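You operate a simulated robot arm through the tools that you are given. There is no shell and no other tool. Be economical: measure what you need, move in short steps, check, and stop when the job is done.

The job below is to be done with a simulated robot arm. You get a single attempt, and the scene is never put back.

Task
Press the purple cue shaft's loose tip home, then rack it again.
Fine: in the cue jig, tip toward the press knob; PRESS till the lamp is green, then OFF; same row; leave the others.
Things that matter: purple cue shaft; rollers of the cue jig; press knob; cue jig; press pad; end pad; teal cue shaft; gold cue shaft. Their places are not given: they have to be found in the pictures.

The check looks at the end state, three seconds after you hand in, the way a careful person would. Anything else that was tipped, shoved, dropped, spilled or broken makes it a failure.

Robot
A 6-joint arm with a two-finger parallel gripper, fixed in place. Base frame: the origin is at the foot of the arm, x ahead of it, y to its left, z up; the work surface is at about z = 898. Readings come in mm, degrees, newtons and seconds.
With the tool pointing down near the work surface it reaches from about 240 to 660 mm from the base axis. Its first joint turns from -66.0 to 66.0 degrees. Payload 2.9 kg.
The TCP is the grasp point between the finger pads, 30 mm short of the fingertips. In the tool frame z runs along the fingers and y along their closing line. The gripper opens to 110 mm. The fingers are 20 mm wide and 10 mm thick; the gripper's body (48 by 112 mm) begins 55 mm behind the TCP.
Orientation is that of the tool frame in the base frame, as a unit quaternion [x, y, z, w]. With the fingers straight down and closing along the base's y, the tool's x points along the base's -x, its y along +y and its z along -z.

Tools
- The arm moves only by the tool drive_tool. Its argument "commands" is a list of rows, each a list of 7 numbers: the shift along the base's x, y, z in mm, then the turn, a rotation vector about the base's x, y, z in degrees, then the closure in counts, from 0 (fully open) to 255 (shut). In form: [[tx, ty, tz, ax, ay, az, jaw], ...]. A call has 1 to 10 rows; each row is the pose to reach, as a shift and turn from the pose commanded when the call began. Each row takes 0.2 s and may step no farther than 50 mm and 8.6 degrees from the row before; otherwise, or with a gripper value out of range, the whole call is refused. A pose out of reach is approached as far as the arm can. The call stops where the force on the tool passes 70 N (or 10 N more than at its start, if that is more) or the arm is blocked; 0.2 s more then pass. Each finger travels about 108 mm/s and halts on what it meets, pressing with about 42 N; the grip force reading is that of the motor and also rises with nothing between the fingers. The clock runs only during rows and for 0.2 s after the last one: add rows that repeat a pose to give the fingers time. It gives the time, the measured TCP pose, the force on the tool (base axes), the opening and the grip force at its end, in the units of the frame above (readings bear some noise).
- Cameras (640 x 400 px; columns grow to the right, rows downward): "scene" is fixed at [83.2, 432.8, 1400.4]; the picture's right is [-0.72, -0.70, 0.00], its down [-0.29, 0.30, -0.91] and it looks along [0.63, -0.65, -0.42] (base axes); focal length 315 px, centre (320, 200). "wrist" rides on the gripper at [72, 17, -103] in the tool frame; the picture's right is [-0.23, 0.97, 0.00], its down [-0.76, -0.18, -0.62] and it looks along [-0.61, -0.14, 0.78] (tool axes); focal length 222 px, centre (320, 200).
- capture(camera): a new picture of that camera. No time passes.
- point_at(camera, pixels): for up to 12 pixels [column, row] of the newest picture of that camera ("zoom" is the newest enlarged one), the place [x, y, z] in the base frame of the surface seen there, good to about 2 mm. No time passes.
- enlarge(camera, box): a new picture of the part [left, top, right, bottom] of that camera's present view, enlarged. No time passes.
- close_job(): hands the job in; it is judged then, once.

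Keep the steps short. Do not move on a guess: measure, check each grasp and each placing, and mend mistakes. In all there are 80 turns and 34 pictures (those below and enlarged ones count). Leave the gripper open and the arm clear of the work at the hand-in unless told otherwise, and finish with a single line.

The tools are called as name(argument=value, ...) on one line, values as JSON. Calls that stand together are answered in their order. drive_tool: Moves the arm, as the interface text tells. Its arguments: {"type":"object","properties":{"commands":{"type":"array","items":{"type":"array","items":{"type":"number"}}}},"required":["commands"]} The other tools are called the same way: capture (camera) takes a picture; point_at (camera, pixels) gives the place of the surface under pixels of a picture; enlarge (camera, box) takes an enlarged picture of a part of a camera's view; close_job () hands the job in.

At the start:

```text
time_s: 0.0
tcp_pos: [420.4, 176.5, 1233.2]
tool_rot: [0.0, 1.0, 0.0, 0.0]
wrist_force: [-0.6, -0.4, 0.4]
width: 110.1
grasp_force: 0.1
```

scene: 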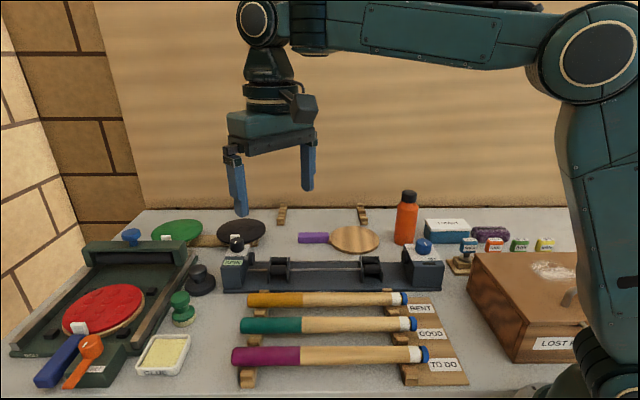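
wrist: 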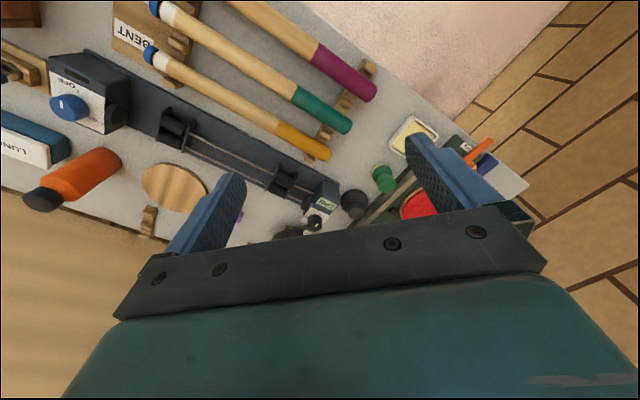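

I see the jig in the middle and three cues in the rack, purple in the "TO DO" row. I'll enlarge the two ends of the jig and the rack to see details.

enlarge(camera="scene", box=[210, 220, 350, 308])

enlarge(camera="scene", box=[340, 220, 480, 308])

enlarge(camera="scene", box=[220, 270, 480, 400])

```text
4.55 times, centred on (280, 264) of scene
```

zoom: 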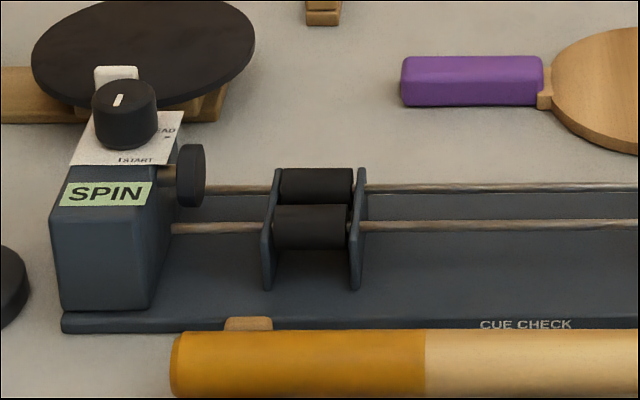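

```text
4.55 times, centred on (410, 264) of scene
```

zoom: 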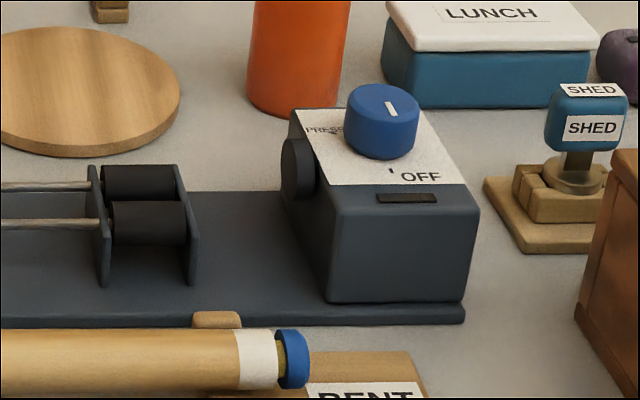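

```text
2.46 times, centred on (350, 335) of scene
```

zoom: 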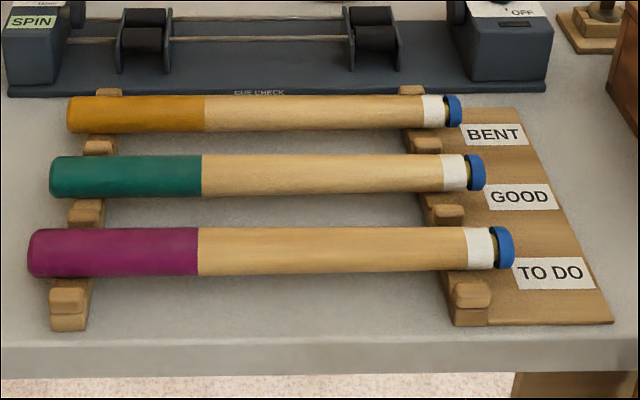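

The blue knob at right is marked PRESS/OFF, with a dark lamp slot near it. The tip already faces that side. Next I'll measure the cue and rack in this zoom, and the jig in the scene picture.

point_at(camera="zoom", pixels=[[34, 250], [115, 232], [198, 232], [198, 250], [300, 234], [460, 234], [497, 240], [509, 248], [64, 290], [472, 290], [470, 160], [300, 160]])

point_at(camera="scene", pixels=[[253, 261], [279, 261], [279, 270], [371, 261], [371, 269], [405, 257], [424, 243], [420, 248], [430, 264], [350, 283], [235, 240], [401, 299]])

capture(camera="wrist")

```text
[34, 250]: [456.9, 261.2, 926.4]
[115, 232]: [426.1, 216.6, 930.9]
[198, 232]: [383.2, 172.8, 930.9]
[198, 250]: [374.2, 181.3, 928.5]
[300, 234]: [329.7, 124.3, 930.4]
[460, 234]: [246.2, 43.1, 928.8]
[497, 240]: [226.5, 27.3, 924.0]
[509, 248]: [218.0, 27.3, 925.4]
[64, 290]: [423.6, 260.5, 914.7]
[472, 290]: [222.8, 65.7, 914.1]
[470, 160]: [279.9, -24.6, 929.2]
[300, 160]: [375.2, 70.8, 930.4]
```

```text
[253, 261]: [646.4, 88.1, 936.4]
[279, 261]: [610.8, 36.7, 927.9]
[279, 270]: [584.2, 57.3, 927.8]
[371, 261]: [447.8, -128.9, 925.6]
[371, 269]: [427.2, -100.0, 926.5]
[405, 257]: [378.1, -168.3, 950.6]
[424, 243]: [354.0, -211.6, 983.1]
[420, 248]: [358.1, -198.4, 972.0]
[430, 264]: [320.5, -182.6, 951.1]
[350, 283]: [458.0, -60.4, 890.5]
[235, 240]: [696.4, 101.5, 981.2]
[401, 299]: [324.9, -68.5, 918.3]
```

```text
28 pictures are left
```

wrist: 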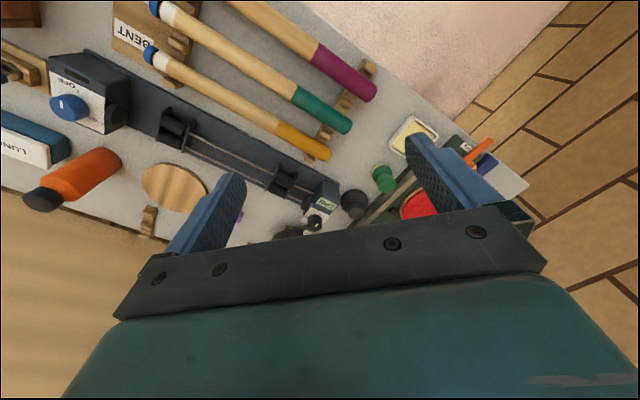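

The cue runs along about (-0.72, -0.69), with rows 70 mm apart. I'll move over the purple cue, turning about 44° so the fingers close across it, and look with the wrist camera.

drive_tool(commands=[[-14, -5, -22, 0, 0, 7.4, 0], [-28, -10, -44, 0, 0, 14.8, 0], [-42, -16, -66, 0, 0, 22.2, 0], [-56, -21, -88, 0, 0, 29.6, 0], [-70, -27, -110, 0, 0, 37, 0], [-82, -32, -130, 0, 0, 44, 0]])

capture(camera="wrist")

enlarge(camera="scene", box=[340, 220, 480, 308])

```text
time_s: 1.4
tcp_pos: [338.9, 143.3, 1104.2]
tool_rot: [-0.375, 0.927, 0.0, 0.0]
wrist_force: [0.0, 0.6, 0.6]
width: 109.9
grasp_force: 0.1
```

```text
27 pictures are left
```

wrist: 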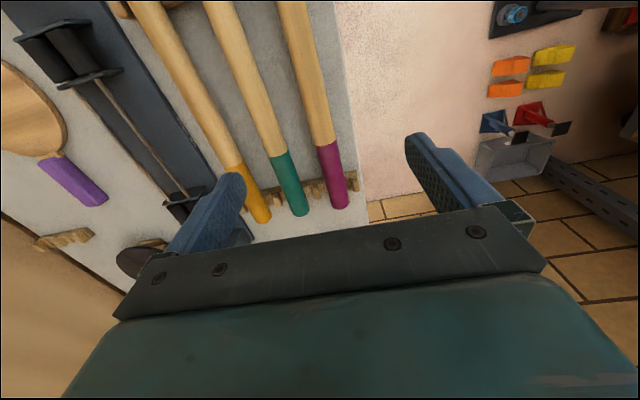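

```text
4.55 times, centred on (410, 264) of scene
```

zoom: 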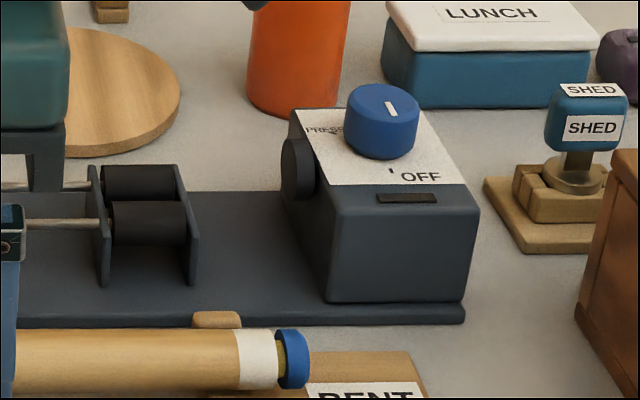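

The fingers are over the purple cue. I'll measure the cue's centreline and edges in the wrist view, and the jig's right head in the zoom.

point_at(camera="wrist", pixels=[[294, 8], [303, 50], [313, 100], [328, 145], [336, 180], [340, 206], [280, 180], [255, 70], [318, 160], [343, 160], [340, 60], [110, 125]])

point_at(camera="zoom", pixels=[[285, 170], [300, 150], [305, 170], [302, 195], [390, 108], [382, 92], [380, 140], [390, 171], [335, 150], [440, 182], [310, 120], [405, 198]])

```text
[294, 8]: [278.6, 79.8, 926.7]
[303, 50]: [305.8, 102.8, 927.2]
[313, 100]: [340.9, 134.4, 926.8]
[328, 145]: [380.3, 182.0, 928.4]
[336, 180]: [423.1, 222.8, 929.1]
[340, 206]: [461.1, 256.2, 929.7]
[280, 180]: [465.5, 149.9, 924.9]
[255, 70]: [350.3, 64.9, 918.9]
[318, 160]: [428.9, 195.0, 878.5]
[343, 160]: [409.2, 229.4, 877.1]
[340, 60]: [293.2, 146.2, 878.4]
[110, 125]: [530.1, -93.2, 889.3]
```

```text
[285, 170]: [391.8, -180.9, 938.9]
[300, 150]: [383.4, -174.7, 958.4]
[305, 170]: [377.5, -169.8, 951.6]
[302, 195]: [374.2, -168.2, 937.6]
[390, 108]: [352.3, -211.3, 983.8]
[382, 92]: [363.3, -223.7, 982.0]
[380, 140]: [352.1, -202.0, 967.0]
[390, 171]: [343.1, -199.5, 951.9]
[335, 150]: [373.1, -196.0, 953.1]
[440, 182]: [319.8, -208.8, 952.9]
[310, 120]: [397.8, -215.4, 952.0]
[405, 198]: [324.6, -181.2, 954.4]
```

The table is really at about z 878 here, and the cue's top is at about 929. Before grasping, I'll fly to the press-knob end, looking along the jig, to measure the rollers, pads and knob from above.

drive_tool(commands=[[0, -20, 40, 0, 0, 0, 0], [0, -65, 50, 0, 0, 0, 0], [0, -112, 50, 0, 0, 0, 0], [0, -160, 50, 0, 0, 0, 0], [0, -208, 50, 0, 0, 0, 0], [0, -256, 50, 0, 0, 0, 0], [0, -304, 50, 0, 0, 0, 0], [0, -345, 50, 0, 0, 0, 0], [0, -375, 50, 0, 0, 0, 0]])

capture(camera="wrist")

```text
time_s: 3.4
tcp_pos: [338.2, -230.0, 1152.3]
tool_rot: [-0.375, 0.927, 0.0, 0.001]
wrist_force: [0.9, 0.5, 0.4]
width: 109.8
grasp_force: 0.0
```

```text
25 pictures are left
```

wrist: 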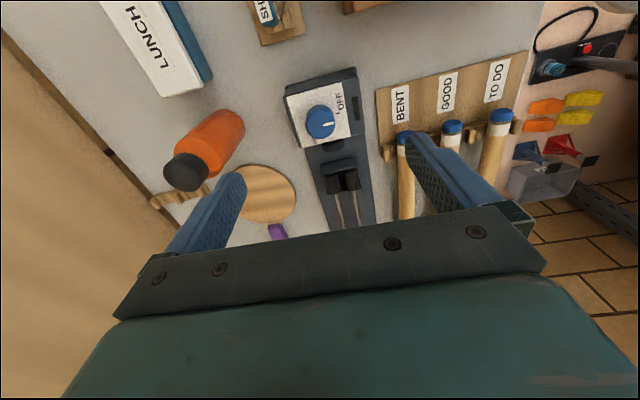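

Good view. I'll enlarge the knob and head region.

enlarge(camera="wrist", box=[270, 60, 398, 140])

enlarge(camera="wrist", box=[280, 135, 408, 215])

```text
5.00 times, centred on (334, 100) of wrist
```

zoom: 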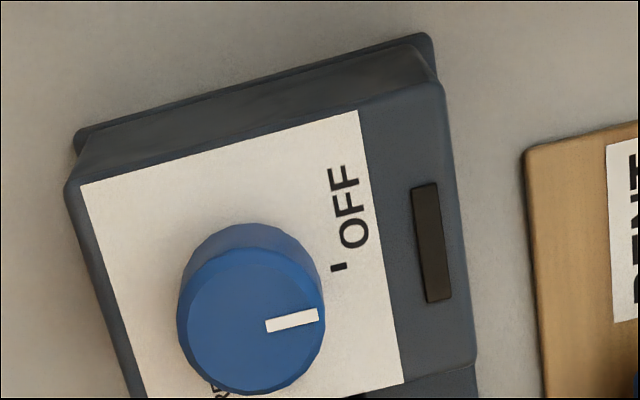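

```text
5.00 times, centred on (344, 175) of wrist
```

zoom: 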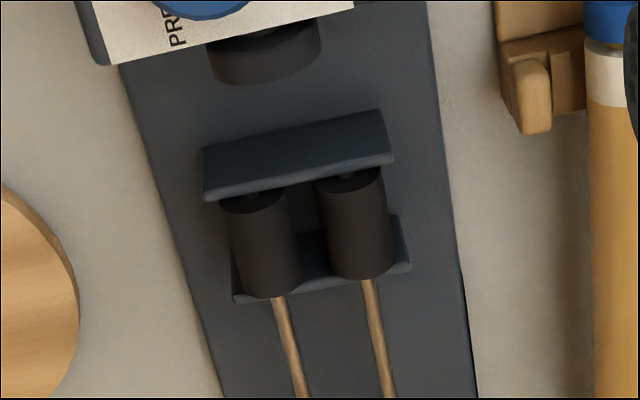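

The knob pointer faces right in this view, toward the OFF tick, and the PRESS label is on the roller side. Next I'll measure the rollers, pad and knob.

point_at(camera="zoom", pixels=[[235, 205], [262, 240], [285, 280], [335, 190], [357, 230], [375, 270], [265, 55], [212, 82], [320, 60], [280, 310], [370, 290], [305, 170]])

point_at(camera="wrist", pixels=[[320, 123], [307, 123], [333, 123], [320, 136], [329, 124], [336, 113], [345, 135], [356, 108], [292, 98], [340, 83], [312, 137], [335, 220]])

enlarge(camera="scene", box=[396, 230, 452, 265])

```text
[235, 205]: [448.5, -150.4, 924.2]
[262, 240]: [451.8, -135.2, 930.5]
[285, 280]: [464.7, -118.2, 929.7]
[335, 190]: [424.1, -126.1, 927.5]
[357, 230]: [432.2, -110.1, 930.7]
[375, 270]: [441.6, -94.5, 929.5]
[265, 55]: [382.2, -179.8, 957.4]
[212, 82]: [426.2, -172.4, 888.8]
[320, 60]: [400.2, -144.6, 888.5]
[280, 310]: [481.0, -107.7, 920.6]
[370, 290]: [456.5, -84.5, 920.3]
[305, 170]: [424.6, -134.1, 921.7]
```

```text
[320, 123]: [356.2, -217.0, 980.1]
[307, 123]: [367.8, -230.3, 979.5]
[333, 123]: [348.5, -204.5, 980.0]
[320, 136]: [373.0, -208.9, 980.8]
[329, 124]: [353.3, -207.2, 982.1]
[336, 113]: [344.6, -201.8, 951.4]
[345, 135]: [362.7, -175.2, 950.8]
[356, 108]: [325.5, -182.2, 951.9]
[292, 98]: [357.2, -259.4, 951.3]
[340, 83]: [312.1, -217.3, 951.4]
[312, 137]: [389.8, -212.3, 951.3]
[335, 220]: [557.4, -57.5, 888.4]
```

```text
11.43 times, centred on (424, 248) of scene
```

zoom: 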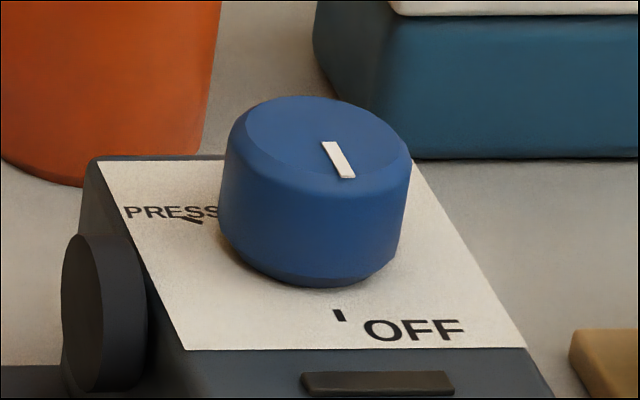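

Clockwise from above takes the pointer from OFF to PRESS. I'll measure the PRESS and OFF ticks precisely, the far end of the jig in the scene, and the rods.

point_at(camera="zoom", pixels=[[190, 219], [340, 316], [337, 160], [327, 145], [347, 176], [70, 310], [100, 300], [140, 300], [65, 350], [318, 235]])

point_at(camera="scene", pixels=[[297.5, 269.4], [297.5, 261.2], [349.8, 269.2], [349.8, 260.9], [254, 258], [252, 256], [254, 254], [250, 258], [269, 264], [288, 264], [288, 258]])

```text
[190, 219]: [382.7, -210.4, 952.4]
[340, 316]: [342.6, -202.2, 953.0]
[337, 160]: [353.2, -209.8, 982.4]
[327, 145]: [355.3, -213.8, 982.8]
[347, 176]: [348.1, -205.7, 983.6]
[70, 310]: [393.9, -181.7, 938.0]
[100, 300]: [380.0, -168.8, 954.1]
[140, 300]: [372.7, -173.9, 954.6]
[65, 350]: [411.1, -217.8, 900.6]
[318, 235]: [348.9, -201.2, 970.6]
```

```text
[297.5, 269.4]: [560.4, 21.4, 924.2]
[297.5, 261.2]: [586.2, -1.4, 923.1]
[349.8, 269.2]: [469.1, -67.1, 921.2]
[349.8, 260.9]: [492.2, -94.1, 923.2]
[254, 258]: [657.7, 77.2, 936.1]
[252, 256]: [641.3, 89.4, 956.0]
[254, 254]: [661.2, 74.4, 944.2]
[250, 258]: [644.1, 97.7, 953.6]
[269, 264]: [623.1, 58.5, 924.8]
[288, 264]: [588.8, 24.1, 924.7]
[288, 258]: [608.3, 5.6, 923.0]
```

The knob needs about -120°, and its centre is near (358.5, -217). The jig axis lies at n≈394.5, parallel to the cue, and the pads are about 364 mm apart against a cue of about 338 mm. Next I'll return over the purple cue at mid height with the jaw at about 64 mm.

drive_tool(commands=[[0, 46, 0, 0, 0, 0, 107], [0, 93, 0, 0, 0, 0, 107], [0, 140, 0, 0, 0, 0, 107], [0, 187, 0, 0, 0, 0, 107], [0, 234, 0, 0, 0, 0, 107], [0, 281, 0, 0, 0, 0, 107], [1, 328, -20, 0, 0, 0, 107], [2, 360, -55, 0, 0, 0, 107], [2.7, 371, -100, 0, 0, 0, 107], [2.7, 371, -143, 0, 0, 0, 107]])

capture(camera="wrist")

enlarge(camera="scene", box=[220, 270, 480, 400])

```text
refused: row 7 steps farther than a row can; nothing moved
```

```text
21 pictures are left
```

wrist: 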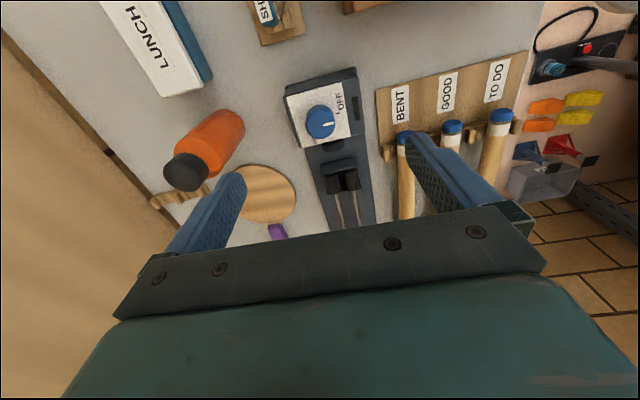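

```text
2.46 times, centred on (350, 335) of scene
```

zoom: 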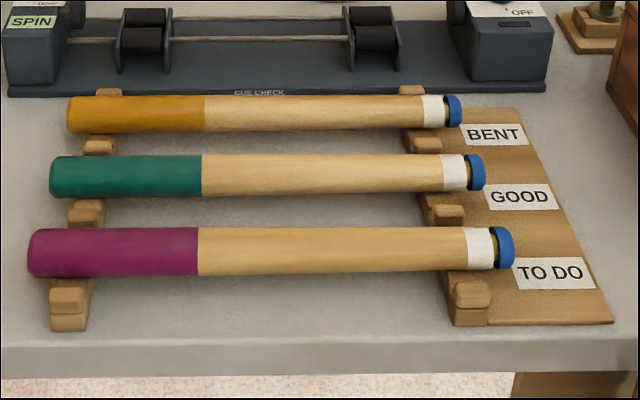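

The call was refused because row 7 stepped too far. I'll re-send it with smaller steps.

drive_tool(commands=[[0, 46, 0, 0, 0, 0, 107], [0, 93, 0, 0, 0, 0, 107], [0, 140, 0, 0, 0, 0, 107], [0, 187, 0, 0, 0, 0, 107], [0, 234, 0, 0, 0, 0, 107], [0, 280, -10, 0, 0, 0, 107], [1, 323, -30, 0, 0, 0, 107], [2, 355, -65, 0, 0, 0, 107], [2.7, 371, -105, 0, 0, 0, 107], [2.7, 371, -143, 0, 0, 0, 107]])

capture(camera="wrist")

```text
time_s: 5.6
tcp_pos: [340.2, 142.3, 1010.3]
tool_rot: [-0.374, 0.927, 0.0, 0.0]
wrist_force: [-0.5, 0.0, -0.5]
width: 63.6
grasp_force: 0.1
```

```text
19 pictures are left
```

wrist: 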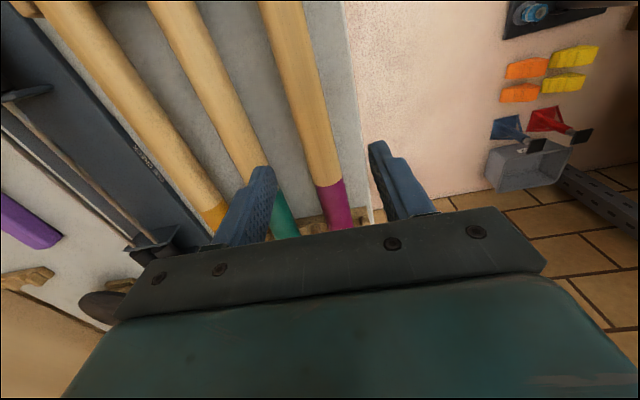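

I'll check centring with points along the shaft's left and right edges.

point_at(camera="wrist", pixels=[[266, 20], [308, 20], [277, 60], [317, 60], [294, 110], [327, 110], [306, 150], [336, 150], [318, 200], [346, 200], [297, 60], [321, 150]])

```text
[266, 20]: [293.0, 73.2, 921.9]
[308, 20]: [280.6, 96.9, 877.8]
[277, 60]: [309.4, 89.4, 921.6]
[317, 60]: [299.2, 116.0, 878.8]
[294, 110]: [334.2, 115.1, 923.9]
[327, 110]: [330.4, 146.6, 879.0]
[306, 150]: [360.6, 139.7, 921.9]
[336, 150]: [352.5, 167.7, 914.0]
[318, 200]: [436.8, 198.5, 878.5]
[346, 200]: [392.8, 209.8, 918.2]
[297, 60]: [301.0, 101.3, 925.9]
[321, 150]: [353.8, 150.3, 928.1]
```

The shaft centre is at n≈139 and the tool is about 1.5 mm off. I'll shift and descend to z≈918 (fingertips about 888, table 878).

drive_tool(commands=[[1, -1, -40, 0, 0, 0.4, 107], [1, -1, -75, 0, 0, 0.4, 107], [1, -1, -92, 0, 0, 0.4, 107], [1, -1, -92, 0, 0, 0.4, 107]])

enlarge(camera="scene", box=[220, 260, 480, 400])

```text
time_s: 6.6
tcp_pos: [343.2, 139.3, 915.5]
tool_rot: [-0.378, 0.926, -0.001, 0.0]
wrist_force: [0.6, 0.0, -0.2]
width: 63.8
grasp_force: 0.1
```

```text
2.46 times, centred on (350, 330) of scene
```

zoom: 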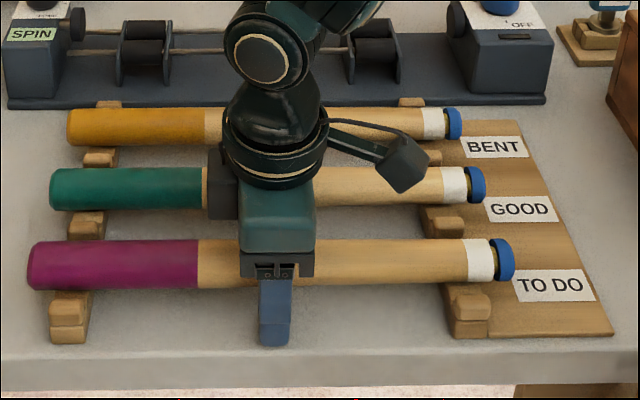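

The fingers straddle only the purple cue. Closing now.

drive_tool(commands=[[0, 0, 0, 0, 0, 0, 150], [0, 0, 0, 0, 0, 0, 200], [0, 0, 0, 0, 0, 0, 230], [0, 0, 0, 0, 0, 0, 230]])

```text
time_s: 7.6
tcp_pos: [343.6, 141.0, 915.2]
tool_rot: [-0.377, 0.926, 0.0, 0.002]
wrist_force: [8.2, -8.5, 6.0]
width: 31.2
grasp_force: 41.8
```

Gripped at 31 mm width with 42 N. Next a small lift to check, then up.

drive_tool(commands=[[0, 0, 10, 0, 0, 0, 230], [0, 0, 25, 0, 0, 0, 230], [0, 0, 55, 0, 0, 0, 230], [0, 0, 85, 0, 0, 0, 230], [0, 0, 110, 0, 0, 0, 230]])

capture(camera="scene")

```text
time_s: 8.8
tcp_pos: [339.8, 140.3, 1025.3]
tool_rot: [-0.378, 0.926, 0.001, 0.0]
wrist_force: [-0.5, 0.6, -0.4]
width: 10.9
grasp_force: 0.1
```

```text
17 pictures are left
```

scene: 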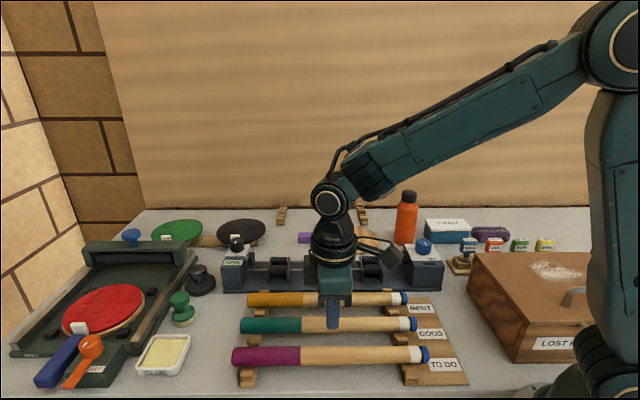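

The width fell to 10.9 mm, so the cue slipped out and is still in the rack. I'll look closely at the rack.

enlarge(camera="scene", box=[220, 270, 480, 400])

capture(camera="wrist")

```text
2.46 times, centred on (350, 335) of scene
```

zoom: 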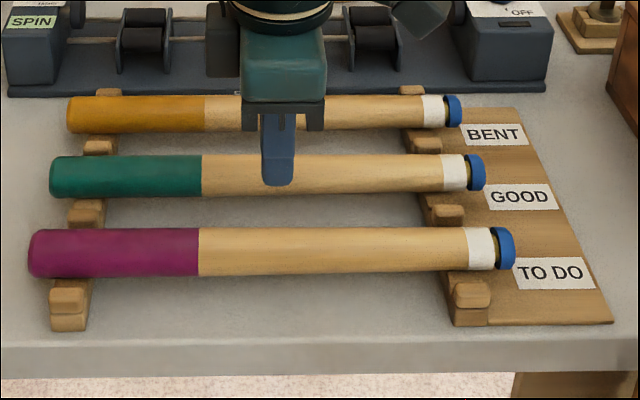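

```text
15 pictures are left
```

wrist: 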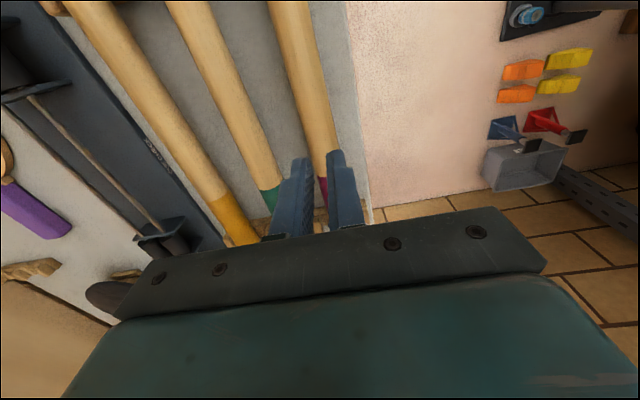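

The cue is still seated. I'll look closely at the finger shape to understand the slip.

enlarge(camera="wrist", box=[240, 130, 400, 230])

point_at(camera="wrist", pixels=[[268, 10], [290, 10], [283, 60], [303, 60], [324, 60], [290, 90], [309, 90], [328, 90], [300, 120], [316, 120], [332, 120], [318, 145]])

```text
4.00 times, centred on (320, 180) of wrist
```

zoom: 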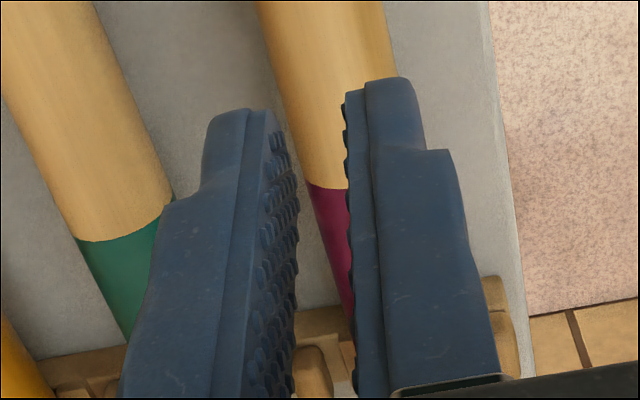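

```text
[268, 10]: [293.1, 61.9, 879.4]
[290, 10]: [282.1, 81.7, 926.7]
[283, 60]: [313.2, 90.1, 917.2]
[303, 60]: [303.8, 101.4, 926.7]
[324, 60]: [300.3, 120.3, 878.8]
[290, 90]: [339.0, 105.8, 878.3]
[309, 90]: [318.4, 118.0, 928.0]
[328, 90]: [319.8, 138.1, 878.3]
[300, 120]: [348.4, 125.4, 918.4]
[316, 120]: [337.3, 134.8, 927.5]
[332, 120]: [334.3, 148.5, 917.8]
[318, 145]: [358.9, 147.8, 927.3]
```

The pads are flat and ribbed right to the tips, so the first lift was probably too quick or off-centre. I'll retry a little lower and 1 mm further over, then close fully and lift very slowly.

drive_tool(commands=[[0.6, -0.6, 0, 0, 0, 0, 107], [0.6, -0.6, 0, 0, 0, 0, 107], [0.6, -0.6, -45, 0, 0, 0, 107], [0.6, -0.6, -85, 0, 0, 0, 107], [0.6, -0.6, -114, 0, 0, 0, 107], [0.6, -0.6, -114, 0, 0, 0, 107]])

drive_tool(commands=[[0, 0, 0, 0, 0, 0, 160], [0, 0, 0, 0, 0, 0, 255], [0, 0, 0, 0, 0, 0, 255], [0, 0, 0, 0, 0, 0, 255], [0, 0, 0, 0, 0, 0, 255]])

drive_tool(commands=[[0, 0, 1, 0, 0, 0, 255], [0, 0, 2, 0, 0, 0, 255], [0, 0, 3, 0, 0, 0, 255], [0, 0, 4, 0, 0, 0, 255]])

```text
time_s: 10.2
tcp_pos: [342.2, 141.7, 913.2]
tool_rot: [-0.378, 0.926, 0.0, 0.0]
wrist_force: [0.1, 1.0, -0.3]
width: 63.8
grasp_force: 0.0
```

```text
time_s: 11.4
tcp_pos: [344.2, 141.0, 913.3]
tool_rot: [-0.377, 0.926, -0.003, 0.002]
wrist_force: [15.7, -21.4, 16.0]
width: 30.9
grasp_force: 42.0
```

```text
time_s: 12.4
tcp_pos: [340.8, 139.1, 916.5]
tool_rot: [-0.38, 0.925, 0.0, -0.002]
wrist_force: [1.1, -0.2, -1.9]
width: 31.1
grasp_force: 41.9
```

After 4 mm the width holds at 31 and the force reads -1.9 N, so the cue is probably carried. I'll continue slowly.

drive_tool(commands=[[0, 0, 2, 0, 0, 0, 255], [0, 0, 4, 0, 0, 0, 255], [0, 0, 7, 0, 0, 0, 255], [0, 0, 10, 0, 0, 0, 255], [0, 0, 13, 0, 0, 0, 255], [0, 0, 16, 0, 0, 0, 255]])

enlarge(camera="scene", box=[220, 260, 480, 400])

```text
time_s: 13.8
tcp_pos: [342.3, 138.5, 932.3]
tool_rot: [-0.378, 0.926, 0.001, -0.001]
wrist_force: [-0.4, 1.0, -2.5]
width: 30.9
grasp_force: 42.2
```

```text
2.46 times, centred on (350, 330) of scene
```

zoom: 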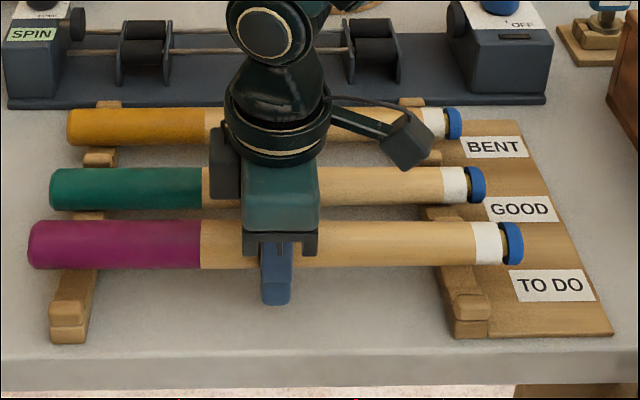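

It is level and held, 20 mm up. I'll raise it another 80 mm at moderate speed.

drive_tool(commands=[[0, 0, 5, 0, 0, 0, 255], [0, 0, 12, 0, 0, 0, 255], [0, 0, 20, 0, 0, 0, 255], [0, 0, 30, 0, 0, 0, 255], [0, 0, 40, 0, 0, 0, 255], [0, 0, 50, 0, 0, 0, 255], [0, 0, 60, 0, 0, 0, 255], [0, 0, 70, 0, 0, 0, 255], [0, 0, 77, 0, 0, 0, 255], [0, 0, 80, 0, 0, 0, 255]])

capture(camera="scene")

```text
time_s: 16.0
tcp_pos: [342.5, 138.0, 1013.6]
tool_rot: [-0.378, 0.926, 0.0, 0.0]
wrist_force: [0.1, -0.1, -2.8]
width: 31.2
grasp_force: 41.9
```

```text
12 pictures are left
```

scene: 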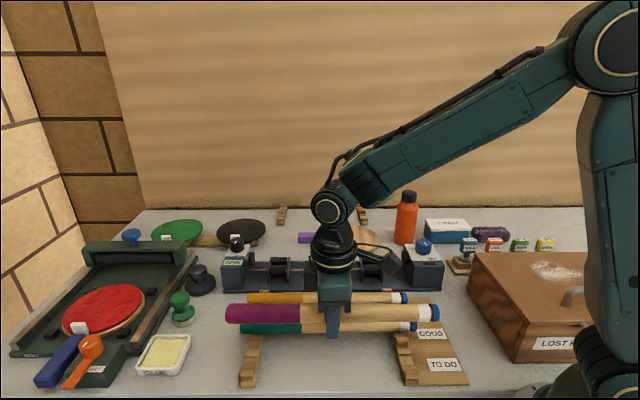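

Held. I'll measure the cue's ends relative to the gripper.

point_at(camera="scene", pixels=[[228, 313], [230, 307], [250, 306], [300, 313], [360, 313], [410, 313], [420, 306], [431, 313], [436, 312], [438, 312], [439, 312], [227, 313]])

```text
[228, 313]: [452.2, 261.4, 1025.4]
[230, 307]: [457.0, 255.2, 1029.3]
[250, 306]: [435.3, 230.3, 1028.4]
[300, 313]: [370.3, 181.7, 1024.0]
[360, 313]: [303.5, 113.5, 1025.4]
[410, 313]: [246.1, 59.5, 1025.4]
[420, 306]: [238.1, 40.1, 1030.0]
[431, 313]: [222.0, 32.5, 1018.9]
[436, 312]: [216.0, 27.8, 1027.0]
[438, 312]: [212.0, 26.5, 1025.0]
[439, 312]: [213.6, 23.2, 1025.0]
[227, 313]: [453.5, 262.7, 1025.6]
```

The cue is 341 mm long, with its butt 168 mm from the TCP, and the pad faces are at s≈523 and s≈153. I'll carry it across to above the jig, butt about 6 mm short of the end pad.

drive_tool(commands=[[9, -9, 0, 0, 0, 0, 255], [27, -26, 0, 0, 0, 0, 255], [47, -45, 0, 0, 0, 0, 255], [68, -66, 0, 0, 0, 0, 255], [90, -87, 0, 0, 0, 0, 255], [112, -108, 0, 0, 0, 0, 255], [134, -129, 0, 0, 0, 0, 255], [154, -149, 0, 0, 0, 0, 255], [172, -166, 0, 0, 0, 0, 255], [182.9, -176.4, 0, 0, 0, 0, 255]])

enlarge(camera="scene", box=[210, 190, 450, 310])

```text
time_s: 18.2
tcp_pos: [526.1, -36.5, 1012.6]
tool_rot: [-0.378, 0.926, 0.0, 0.0]
wrist_force: [0.3, 0.0, -1.5]
width: 31.0
grasp_force: 42.2
```

```text
2.67 times, centred on (330, 250) of scene
```

zoom: 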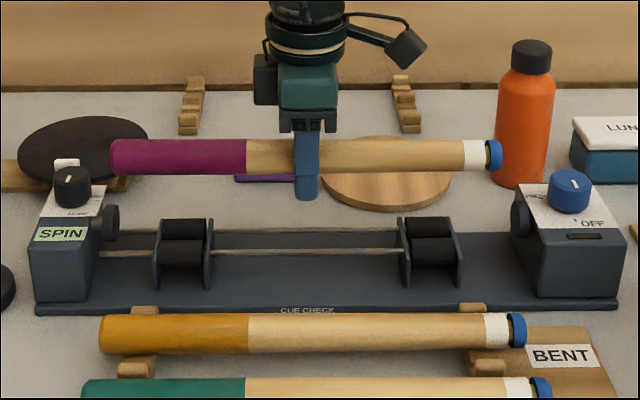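

It is above the jig. I'll verify the cue's pose and recheck the pads in this view.

point_at(camera="zoom", pixels=[[112, 158], [200, 141], [440, 142], [500, 155], [110, 215], [115, 222], [112, 235], [518, 205], [516, 220], [528, 225], [200, 155], [440, 155]])

```text
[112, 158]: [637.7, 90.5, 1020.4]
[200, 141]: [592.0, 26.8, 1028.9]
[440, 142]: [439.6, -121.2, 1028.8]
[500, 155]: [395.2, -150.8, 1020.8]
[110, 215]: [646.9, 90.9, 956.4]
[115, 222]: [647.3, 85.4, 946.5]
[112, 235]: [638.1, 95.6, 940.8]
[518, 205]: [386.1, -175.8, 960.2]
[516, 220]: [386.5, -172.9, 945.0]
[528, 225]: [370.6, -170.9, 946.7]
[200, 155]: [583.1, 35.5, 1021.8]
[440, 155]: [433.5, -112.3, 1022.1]
```

One problem: the roller rods (z≈922, ±17 mm) would hit the fingertips before the cue seats, because I hold it at the TCP. I need the cue about 17 mm below the TCP, so I'll carry it back to the rack and regrip higher.

drive_tool(commands=[[-9, 9, 0, 0, 0, 0, 255], [-27, 26, 0, 0, 0, 0, 255], [-47, 45, 0, 0, 0, 0, 255], [-68, 66, 0, 0, 0, 0, 255], [-90, 87, 0, 0, 0, 0, 255], [-112, 108, 0, 0, 0, 0, 255], [-134, 129, 0, 0, 0, 0, 255], [-154, 149, 0, 0, 0, 0, 255], [-172, 166, 0, 0, 0, 0, 255], [-182.9, 176.4, 0, 0, 0, 0, 255]])

drive_tool(commands=[[0, 0, -10, 0, 0, 0, 255], [0, 0, -25, 0, 0, 0, 255], [0, 0, -40, 0, 0, 0, 255], [0, 0, -55, 0, 0, 0, 255], [0, 0, -68, 0, 0, 0, 255], [0, 0, -78, 0, 0, 0, 255], [0, 0, -86, 0, 0, 0, 255], [0, 0, -92, 0, 0, 0, 255], [0, 0, -96, 0, 0, 0, 255]])

drive_tool(commands=[[0, 0, -1, 0, 0, 0, 255], [0, 0, -2, 0, 0, 0, 255], [0, 0, -3, 0, 0, 0, 255]])

```text
time_s: 20.4
tcp_pos: [340.9, 141.9, 1014.5]
tool_rot: [-0.378, 0.926, 0.0, 0.001]
wrist_force: [0.4, 0.9, -2.8]
width: 31.2
grasp_force: 42.0
```

```text
time_s: 22.4
tcp_pos: [341.3, 139.0, 915.9]
tool_rot: [-0.378, 0.926, -0.001, 0.0]
wrist_force: [-1.2, -0.5, -2.3]
width: 30.9
grasp_force: 42.2
```

```text
time_s: 23.2
tcp_pos: [341.3, 139.9, 914.4]
tool_rot: [-0.378, 0.926, -0.001, 0.001]
wrist_force: [3.1, -1.5, 2.2]
width: 30.9
grasp_force: 41.9
```

Contact felt, so the cue is seated in the rack. I'll open, rise 14.5 mm and regrip there.

drive_tool(commands=[[0, 0, 0, 0, 0, 0, 160], [0, 0, 0, 0, 0, 0, 107], [0, 0, 0, 0, 0, 0, 107], [0, 0, 8, 0, 0, 0, 107], [0.4, -0.4, 14.5, 0, 0, 0, 107], [0.4, -0.4, 14.5, 0, 0, 0, 107]])

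drive_tool(commands=[[0, 0, 0, 0, 0, 0, 160], [0, 0, 0, 0, 0, 0, 255], [0, 0, 0, 0, 0, 0, 255], [0, 0, 0, 0, 0, 0, 255], [0, 0, 0, 0, 0, 0, 255]])

drive_tool(commands=[[0, 0, 1, 0, 0, 0, 255], [0, 0, 2, 0, 0, 0, 255], [0, 0, 3, 0, 0, 0, 255], [0, 0, 4, 0, 0, 0, 255], [0, 0, 6, 0, 0, 0, 255], [0, 0, 8, 0, 0, 0, 255]])

```text
time_s: 24.6
tcp_pos: [341.5, 138.8, 930.0]
tool_rot: [-0.379, 0.925, 0.001, 0.0]
wrist_force: [0.4, -0.4, 0.7]
width: 64.1
grasp_force: 0.1
```

```text
time_s: 25.8
tcp_pos: [342.0, 138.0, 929.7]
tool_rot: [-0.377, 0.926, 0.0, 0.001]
wrist_force: [10.0, -10.5, 4.9]
width: 31.0
grasp_force: 42.5
```

```text
time_s: 27.2
tcp_pos: [342.6, 138.9, 938.4]
tool_rot: [-0.377, 0.926, 0.0, 0.0]
wrist_force: [-0.5, -0.4, -2.3]
width: 31.1
grasp_force: 42.4
```

Held with the cue 17 mm below the TCP. I'll lift slowly by 75 mm, then carry it across.

drive_tool(commands=[[0, 0, 3, 0, 0, 0, 255], [0, 0, 8, 0, 0, 0, 255], [0, 0, 16, 0, 0, 0, 255], [0, 0, 25, 0, 0, 0, 255], [0, 0, 35, 0, 0, 0, 255], [0, 0, 45, 0, 0, 0, 255], [0, 0, 55, 0, 0, 0, 255], [0, 0, 65, 0, 0, 0, 255], [0, 0, 72, 0, 0, 0, 255], [0, 0, 75, 0, 0, 0, 255]])

drive_tool(commands=[[9, -9, 0, 0, 0, 0, 255], [27, -26, 0, 0, 0, 0, 255], [47, -45, 0, 0, 0, 0, 255], [68, -66, 0, 0, 0, 0, 255], [90, -87, 0, 0, 0, 0, 255], [112, -108, 0, 0, 0, 0, 255], [134, -129, 0, 0, 0, 0, 255], [154, -149, 0, 0, 0, 0, 255], [172, -168, 0, 0, 0, 0, 255], [181.5, -178.5, 0, 0, 0, 0, 255]])

enlarge(camera="scene", box=[210, 190, 450, 310])

```text
time_s: 29.4
tcp_pos: [344.1, 140.1, 1012.3]
tool_rot: [-0.378, 0.926, 0.0, 0.001]
wrist_force: [-0.5, -0.5, -2.2]
width: 30.9
grasp_force: 42.1
```

```text
time_s: 31.6
tcp_pos: [523.7, -42.4, 1012.9]
tool_rot: [-0.378, 0.926, 0.001, 0.0]
wrist_force: [0.2, 0.0, -3.0]
width: 30.9
grasp_force: 41.4
```

```text
2.67 times, centred on (330, 250) of scene
```

zoom: 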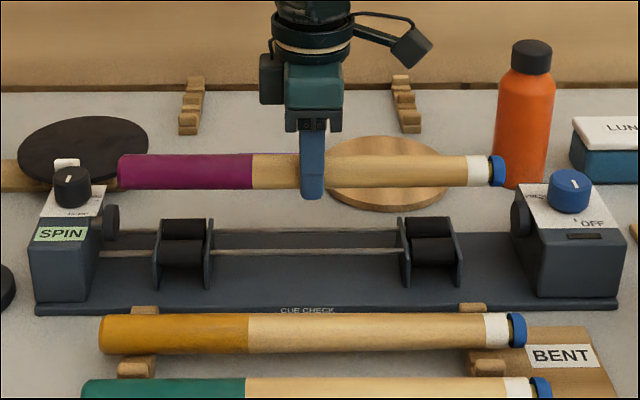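

I'll check the cue's position before lowering.

point_at(camera="zoom", pixels=[[120, 172], [200, 157], [440, 158], [200, 172], [440, 172], [503, 170], [180, 221], [180, 245], [430, 222], [430, 243], [208, 221], [160, 240]])

```text
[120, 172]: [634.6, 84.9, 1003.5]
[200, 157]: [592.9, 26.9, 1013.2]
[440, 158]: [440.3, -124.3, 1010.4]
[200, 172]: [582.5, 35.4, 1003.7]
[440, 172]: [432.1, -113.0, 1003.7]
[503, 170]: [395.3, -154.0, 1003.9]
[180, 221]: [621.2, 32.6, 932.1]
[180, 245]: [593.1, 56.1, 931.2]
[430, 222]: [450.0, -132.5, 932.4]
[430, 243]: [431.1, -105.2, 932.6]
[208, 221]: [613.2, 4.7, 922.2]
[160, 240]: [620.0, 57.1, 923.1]
```

The cue is aligned with the rollers within about 1 mm. I'll lower it in stages.

drive_tool(commands=[[0, 0, -10, 0, 0, 0, 255], [0, 0, -20, 0, 0, 0, 255], [0, 0, -30, 0, 0, 0, 255], [0, 0, -38, 0, 0, 0, 255], [0, 0, -44, 0, 0, 0, 255], [0, 0, -48, 0, 0, 0, 255]])

drive_tool(commands=[[0, 0, -1.5, 0, 0, 0, 255], [0, 0, -3, 0, 0, 0, 255], [0, 0, -4.5, 0, 0, 0, 255]])

enlarge(camera="scene", box=[210, 210, 450, 310])

```text
time_s: 33.0
tcp_pos: [523.6, -40.9, 963.3]
tool_rot: [-0.378, 0.926, 0.0, 0.0]
wrist_force: [0.7, 1.0, -2.0]
width: 30.9
grasp_force: 41.1
```

```text
time_s: 33.8
tcp_pos: [524.5, -39.4, 960.5]
tool_rot: [-0.377, 0.926, 0.0, 0.001]
wrist_force: [0.3, -0.5, 1.1]
width: 31.2
grasp_force: 41.1
```

```text
2.67 times, centred on (330, 260) of scene
```

zoom: 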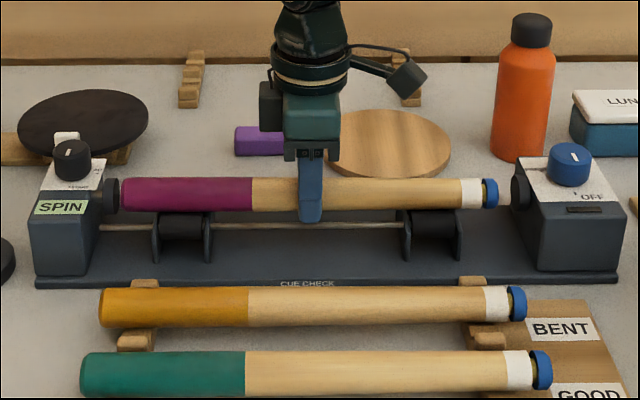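

First contact with the rollers (+1.1 N). I'll lower 0.7 mm more, then nudge the butt toward the end pad 1 mm at a time.

drive_tool(commands=[[0, 0, -0.7, 0, 0, 0, 255], [0.7, 0.7, -0.7, 0, 0, 0, 255], [1.4, 1.4, -0.7, 0, 0, 0, 255]])

drive_tool(commands=[[0.7, 0.7, 0, 0, 0, 0, 255], [1.4, 1.4, 0, 0, 0, 0, 255]])

```text
time_s: 34.6
tcp_pos: [525.7, -38.8, 958.3]
tool_rot: [-0.378, 0.926, 0.001, 0.0]
wrist_force: [-0.9, -3.6, 1.0]
width: 30.9
grasp_force: 42.0
```

```text
time_s: 35.2
tcp_pos: [526.6, -35.7, 959.6]
tool_rot: [-0.379, 0.925, 0.0, 0.001]
wrist_force: [0.4, -0.7, -0.5]
width: 30.9
grasp_force: 42.5
```

No end contact yet; I'll nudge further.

drive_tool(commands=[[0.7, 0.7, 0, 0, 0, 0, 255], [1.4, 1.4, 0, 0, 0, 0, 255]])

enlarge(camera="scene", box=[220, 235, 300, 285])

```text
time_s: 35.8
tcp_pos: [528.5, -35.8, 958.8]
tool_rot: [-0.377, 0.926, 0.001, 0.0]
wrist_force: [-1.2, -3.9, 1.9]
width: 30.8
grasp_force: 41.7
```

```text
8.00 times, centred on (260, 260) of scene
```

zoom: 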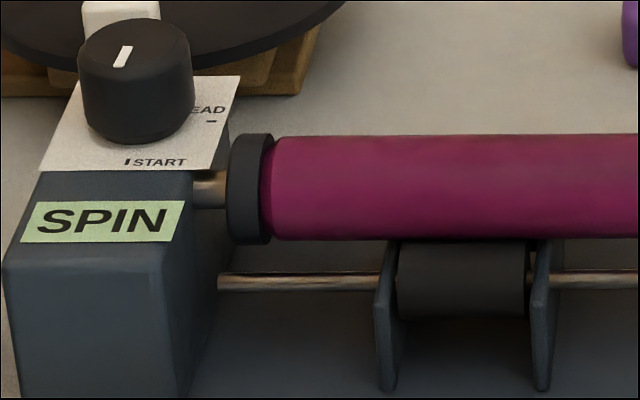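

The butt sits at the end pad and the cue rests on the rollers. I'll release gently and rise.

drive_tool(commands=[[0, 0, 0, 0, 0, 0, 180], [0, 0, 0, 0, 0, 0, 140], [0, 0, 0, 0, 0, 0, 107], [0, 0, 0, 0, 0, 0, 107], [0, 0, 20, 0, 0, 0, 107], [0, 0, 60, 0, 0, 0, 107], [0, 0, 100, 0, 0, 0, 107]])

enlarge(camera="scene", box=[210, 210, 450, 310])

```text
time_s: 37.4
tcp_pos: [532.0, -37.0, 1058.5]
tool_rot: [-0.378, 0.926, 0.0, 0.0]
wrist_force: [0.6, -0.7, -0.3]
width: 63.6
grasp_force: 0.1
```

```text
2.67 times, centred on (330, 260) of scene
```

zoom: 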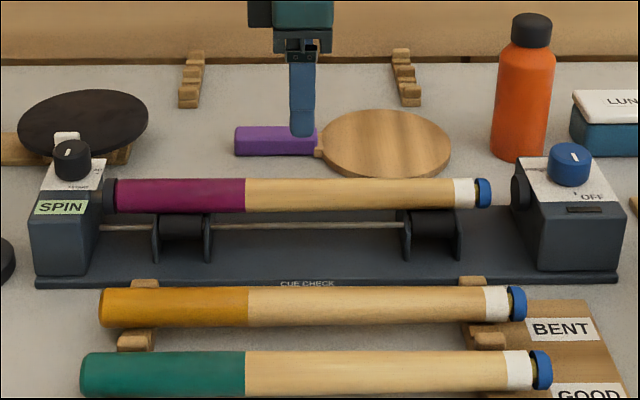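

The cue stays centred with its tip facing the press pad. Before moving to the knob I'll check the heights of nearby things (bottle, lunch box).

point_at(camera="zoom", pixels=[[531, 18], [531, 40], [525, 100], [600, 95], [548, 165], [591, 165], [570, 150], [575, 155], [570, 180], [487, 192]])

```text
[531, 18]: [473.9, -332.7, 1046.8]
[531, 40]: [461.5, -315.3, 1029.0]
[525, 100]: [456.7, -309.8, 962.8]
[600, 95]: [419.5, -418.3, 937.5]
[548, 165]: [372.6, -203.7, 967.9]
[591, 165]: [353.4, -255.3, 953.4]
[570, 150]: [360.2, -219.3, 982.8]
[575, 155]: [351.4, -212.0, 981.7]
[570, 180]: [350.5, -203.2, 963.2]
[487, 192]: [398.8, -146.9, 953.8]
```

It is clear. I'll move above the knob, turning the tool +16° so the -120° turn is symmetric for the wrist.

drive_tool(commands=[[-28, -30, 0, 0, 0, 3, 107], [-57, -60, 0, 0, 0, 6, 107], [-85, -91, 0, 0, 0, 9, 107], [-114, -121, 0, 0, 0, 12, 107], [-142, -151, 0, 0, 0, 15, 107], [-170.3, -181.2, 0, 0, 0, 16, 107], [-170.3, -181.2, -45, 0, 0, 16, 107], [-170.3, -181.2, -45, 0, 0, 16, 107]])

capture(camera="wrist")

```text
time_s: 39.2
tcp_pos: [356.0, -219.2, 1012.7]
tool_rot: [-0.504, 0.864, 0.0, 0.0]
wrist_force: [0.3, -0.4, -0.3]
width: 64.0
grasp_force: 0.2
```

```text
6 pictures are left
```

wrist: 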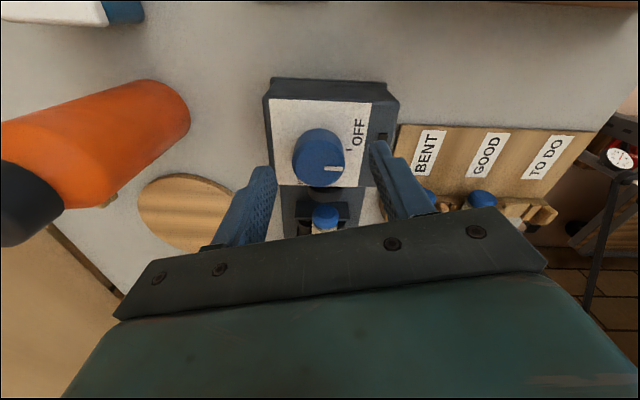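

I'll measure the knob's top face here to centre the grasp.

point_at(camera="wrist", pixels=[[319, 160], [297, 160], [341, 160], [319, 142], [319, 180], [303, 148], [335, 148], [304, 174], [335, 174], [337, 169], [325, 168], [350, 149]])

```text
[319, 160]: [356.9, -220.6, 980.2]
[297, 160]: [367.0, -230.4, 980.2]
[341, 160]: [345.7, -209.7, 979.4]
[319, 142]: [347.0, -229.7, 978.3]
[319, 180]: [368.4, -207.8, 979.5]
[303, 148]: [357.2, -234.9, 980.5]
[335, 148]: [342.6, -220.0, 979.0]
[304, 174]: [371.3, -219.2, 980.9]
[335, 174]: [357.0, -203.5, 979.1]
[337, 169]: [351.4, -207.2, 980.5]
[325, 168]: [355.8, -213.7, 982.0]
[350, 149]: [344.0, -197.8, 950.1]
```

The knob centre is at about (357.4, -218.7). I'll shift, descend to z 986 and close.

drive_tool(commands=[[-1.0, -1.6, -12, 0, 0, 0, 107], [-1.0, -1.6, -24, 0, 0, 0, 107], [-1.0, -1.6, -28.5, 0, 0, 0, 107], [-1.0, -1.6, -28.5, 0, 0, 0, 140], [-1.0, -1.6, -28.5, 0, 0, 0, 200], [-1.0, -1.6, -28.5, 0, 0, 0, 255], [-1.0, -1.6, -28.5, 0, 0, 0, 255]])

```text
time_s: 40.8
tcp_pos: [359.0, -219.1, 985.3]
tool_rot: [-0.503, 0.864, -0.002, 0.001]
wrist_force: [19.5, -10.8, -9.1]
width: 37.2
grasp_force: 44.9
```

Gripped at 37 mm with a side force of about 22 N, so I'll shift 1 mm to relieve it. Then I'll turn clockwise to -56° and check.

drive_tool(commands=[[0.9, -0.5, 0, 0, 0, 0, 255], [0.9, -0.5, 0, 0, 0, -8, 255], [0.9, -0.5, 0, 0, 0, -16, 255], [0.9, -0.5, 0, 0, 0, -24, 255], [0.9, -0.5, 0, 0, 0, -32, 255], [0.9, -0.5, 0, 0, 0, -40, 255], [0.9, -0.5, 0, 0, 0, -48, 255], [0.9, -0.5, 0, 0, 0, -56, 255]])

```text
time_s: 42.6
tcp_pos: [358.1, -216.4, 987.1]
tool_rot: [-0.037, 0.999, 0.001, -0.001]
wrist_force: [-7.0, -4.5, 16.2]
width: 37.1
grasp_force: 45.2
```

It turned smoothly. I'll continue the remaining -64°.

drive_tool(commands=[[0, 0, 0, 0, 0, -8, 255], [0, 0, 0, 0, 0, -16, 255], [0, 0, 0, 0, 0, -24, 255], [0, 0, 0, 0, 0, -32, 255], [0, 0, 0, 0, 0, -40, 255], [0, 0, 0, 0, 0, -48, 255], [0, 0, 0, 0, 0, -56, 255], [0, 0, 0, 0, 0, -64, 255]])

enlarge(camera="scene", box=[370, 220, 450, 300])

```text
time_s: 44.4
tcp_pos: [358.4, -214.9, 984.8]
tool_rot: [0.493, 0.87, 0.003, -0.002]
wrist_force: [5.3, 36.3, 22.4]
width: 37.4
grasp_force: 45.2
```

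```text
5.00 times, centred on (410, 260) of scene
```

zoom: 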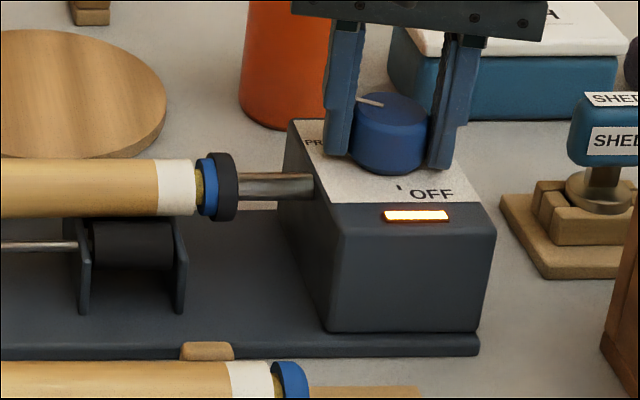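

The pad has extended onto the tip and the lamp is amber. I'll relieve the side force a little and wait 2 s while holding PRESS.

drive_tool(commands=[[0, 1, 0, 0, 0, 0, 255], [0, 1, 0, 0, 0, 0, 255], [0, 1, 0, 0, 0, 0, 255], [0, 1, 0, 0, 0, 0, 255], [0, 1, 0, 0, 0, 0, 255], [0, 1, 0, 0, 0, 0, 255], [0, 1, 0, 0, 0, 0, 255], [0, 1, 0, 0, 0, 0, 255], [0, 1, 0, 0, 0, 0, 255], [0, 1, 0, 0, 0, 0, 255]])

enlarge(camera="scene", box=[370, 220, 450, 300])

```text
time_s: 46.6
tcp_pos: [360.0, -214.7, 986.2]
tool_rot: [0.493, 0.87, 0.003, 0.0]
wrist_force: [6.9, 32.7, 26.9]
width: 37.2
grasp_force: 44.8
```

```text
5.00 times, centred on (410, 260) of scene
```

zoom: 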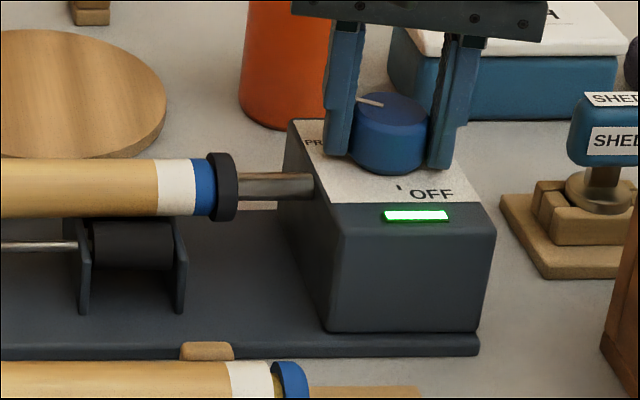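

The lamp is green and the tip is flush. I'll turn the knob back by +120° to OFF.

drive_tool(commands=[[0, 0, 0, 0, 0, 8, 255], [0, 0, 0, 0, 0, 16, 255], [0, 0, 0, 0, 0, 24, 255], [0, 0, 0, 0, 0, 32, 255], [0, 0, 0, 0, 0, 40, 255], [0, 0, 0, 0, 0, 48, 255], [0, 0, 0, 0, 0, 56, 255], [0, 0, 0, 0, 0, 64, 255], [0, 0, 0, 0, 0, 72, 255], [0, 0, 0, 0, 0, 80, 255]])

drive_tool(commands=[[0, -0.5, 0, 0, 0, 8, 255], [0, -1, 0, 0, 0, 16, 255], [0, -1, 0, 0, 0, 24, 255], [0, -1, 0, 0, 0, 32, 255], [0, -1, 0, 0, 0, 40, 255], [0, -1, 0, 0, 0, 40, 255]])

```text
time_s: 48.8
tcp_pos: [357.6, -216.4, 985.7]
tool_rot: [-0.179, 0.984, 0.0, 0.0]
wrist_force: [-3.7, 17.6, 28.5]
width: 37.2
grasp_force: 45.1
```

```text
time_s: 50.2
tcp_pos: [359.3, -218.7, 985.1]
tool_rot: [-0.504, 0.863, 0.0, 0.0]
wrist_force: [11.5, 11.0, 7.7]
width: 37.3
grasp_force: 45.3
```

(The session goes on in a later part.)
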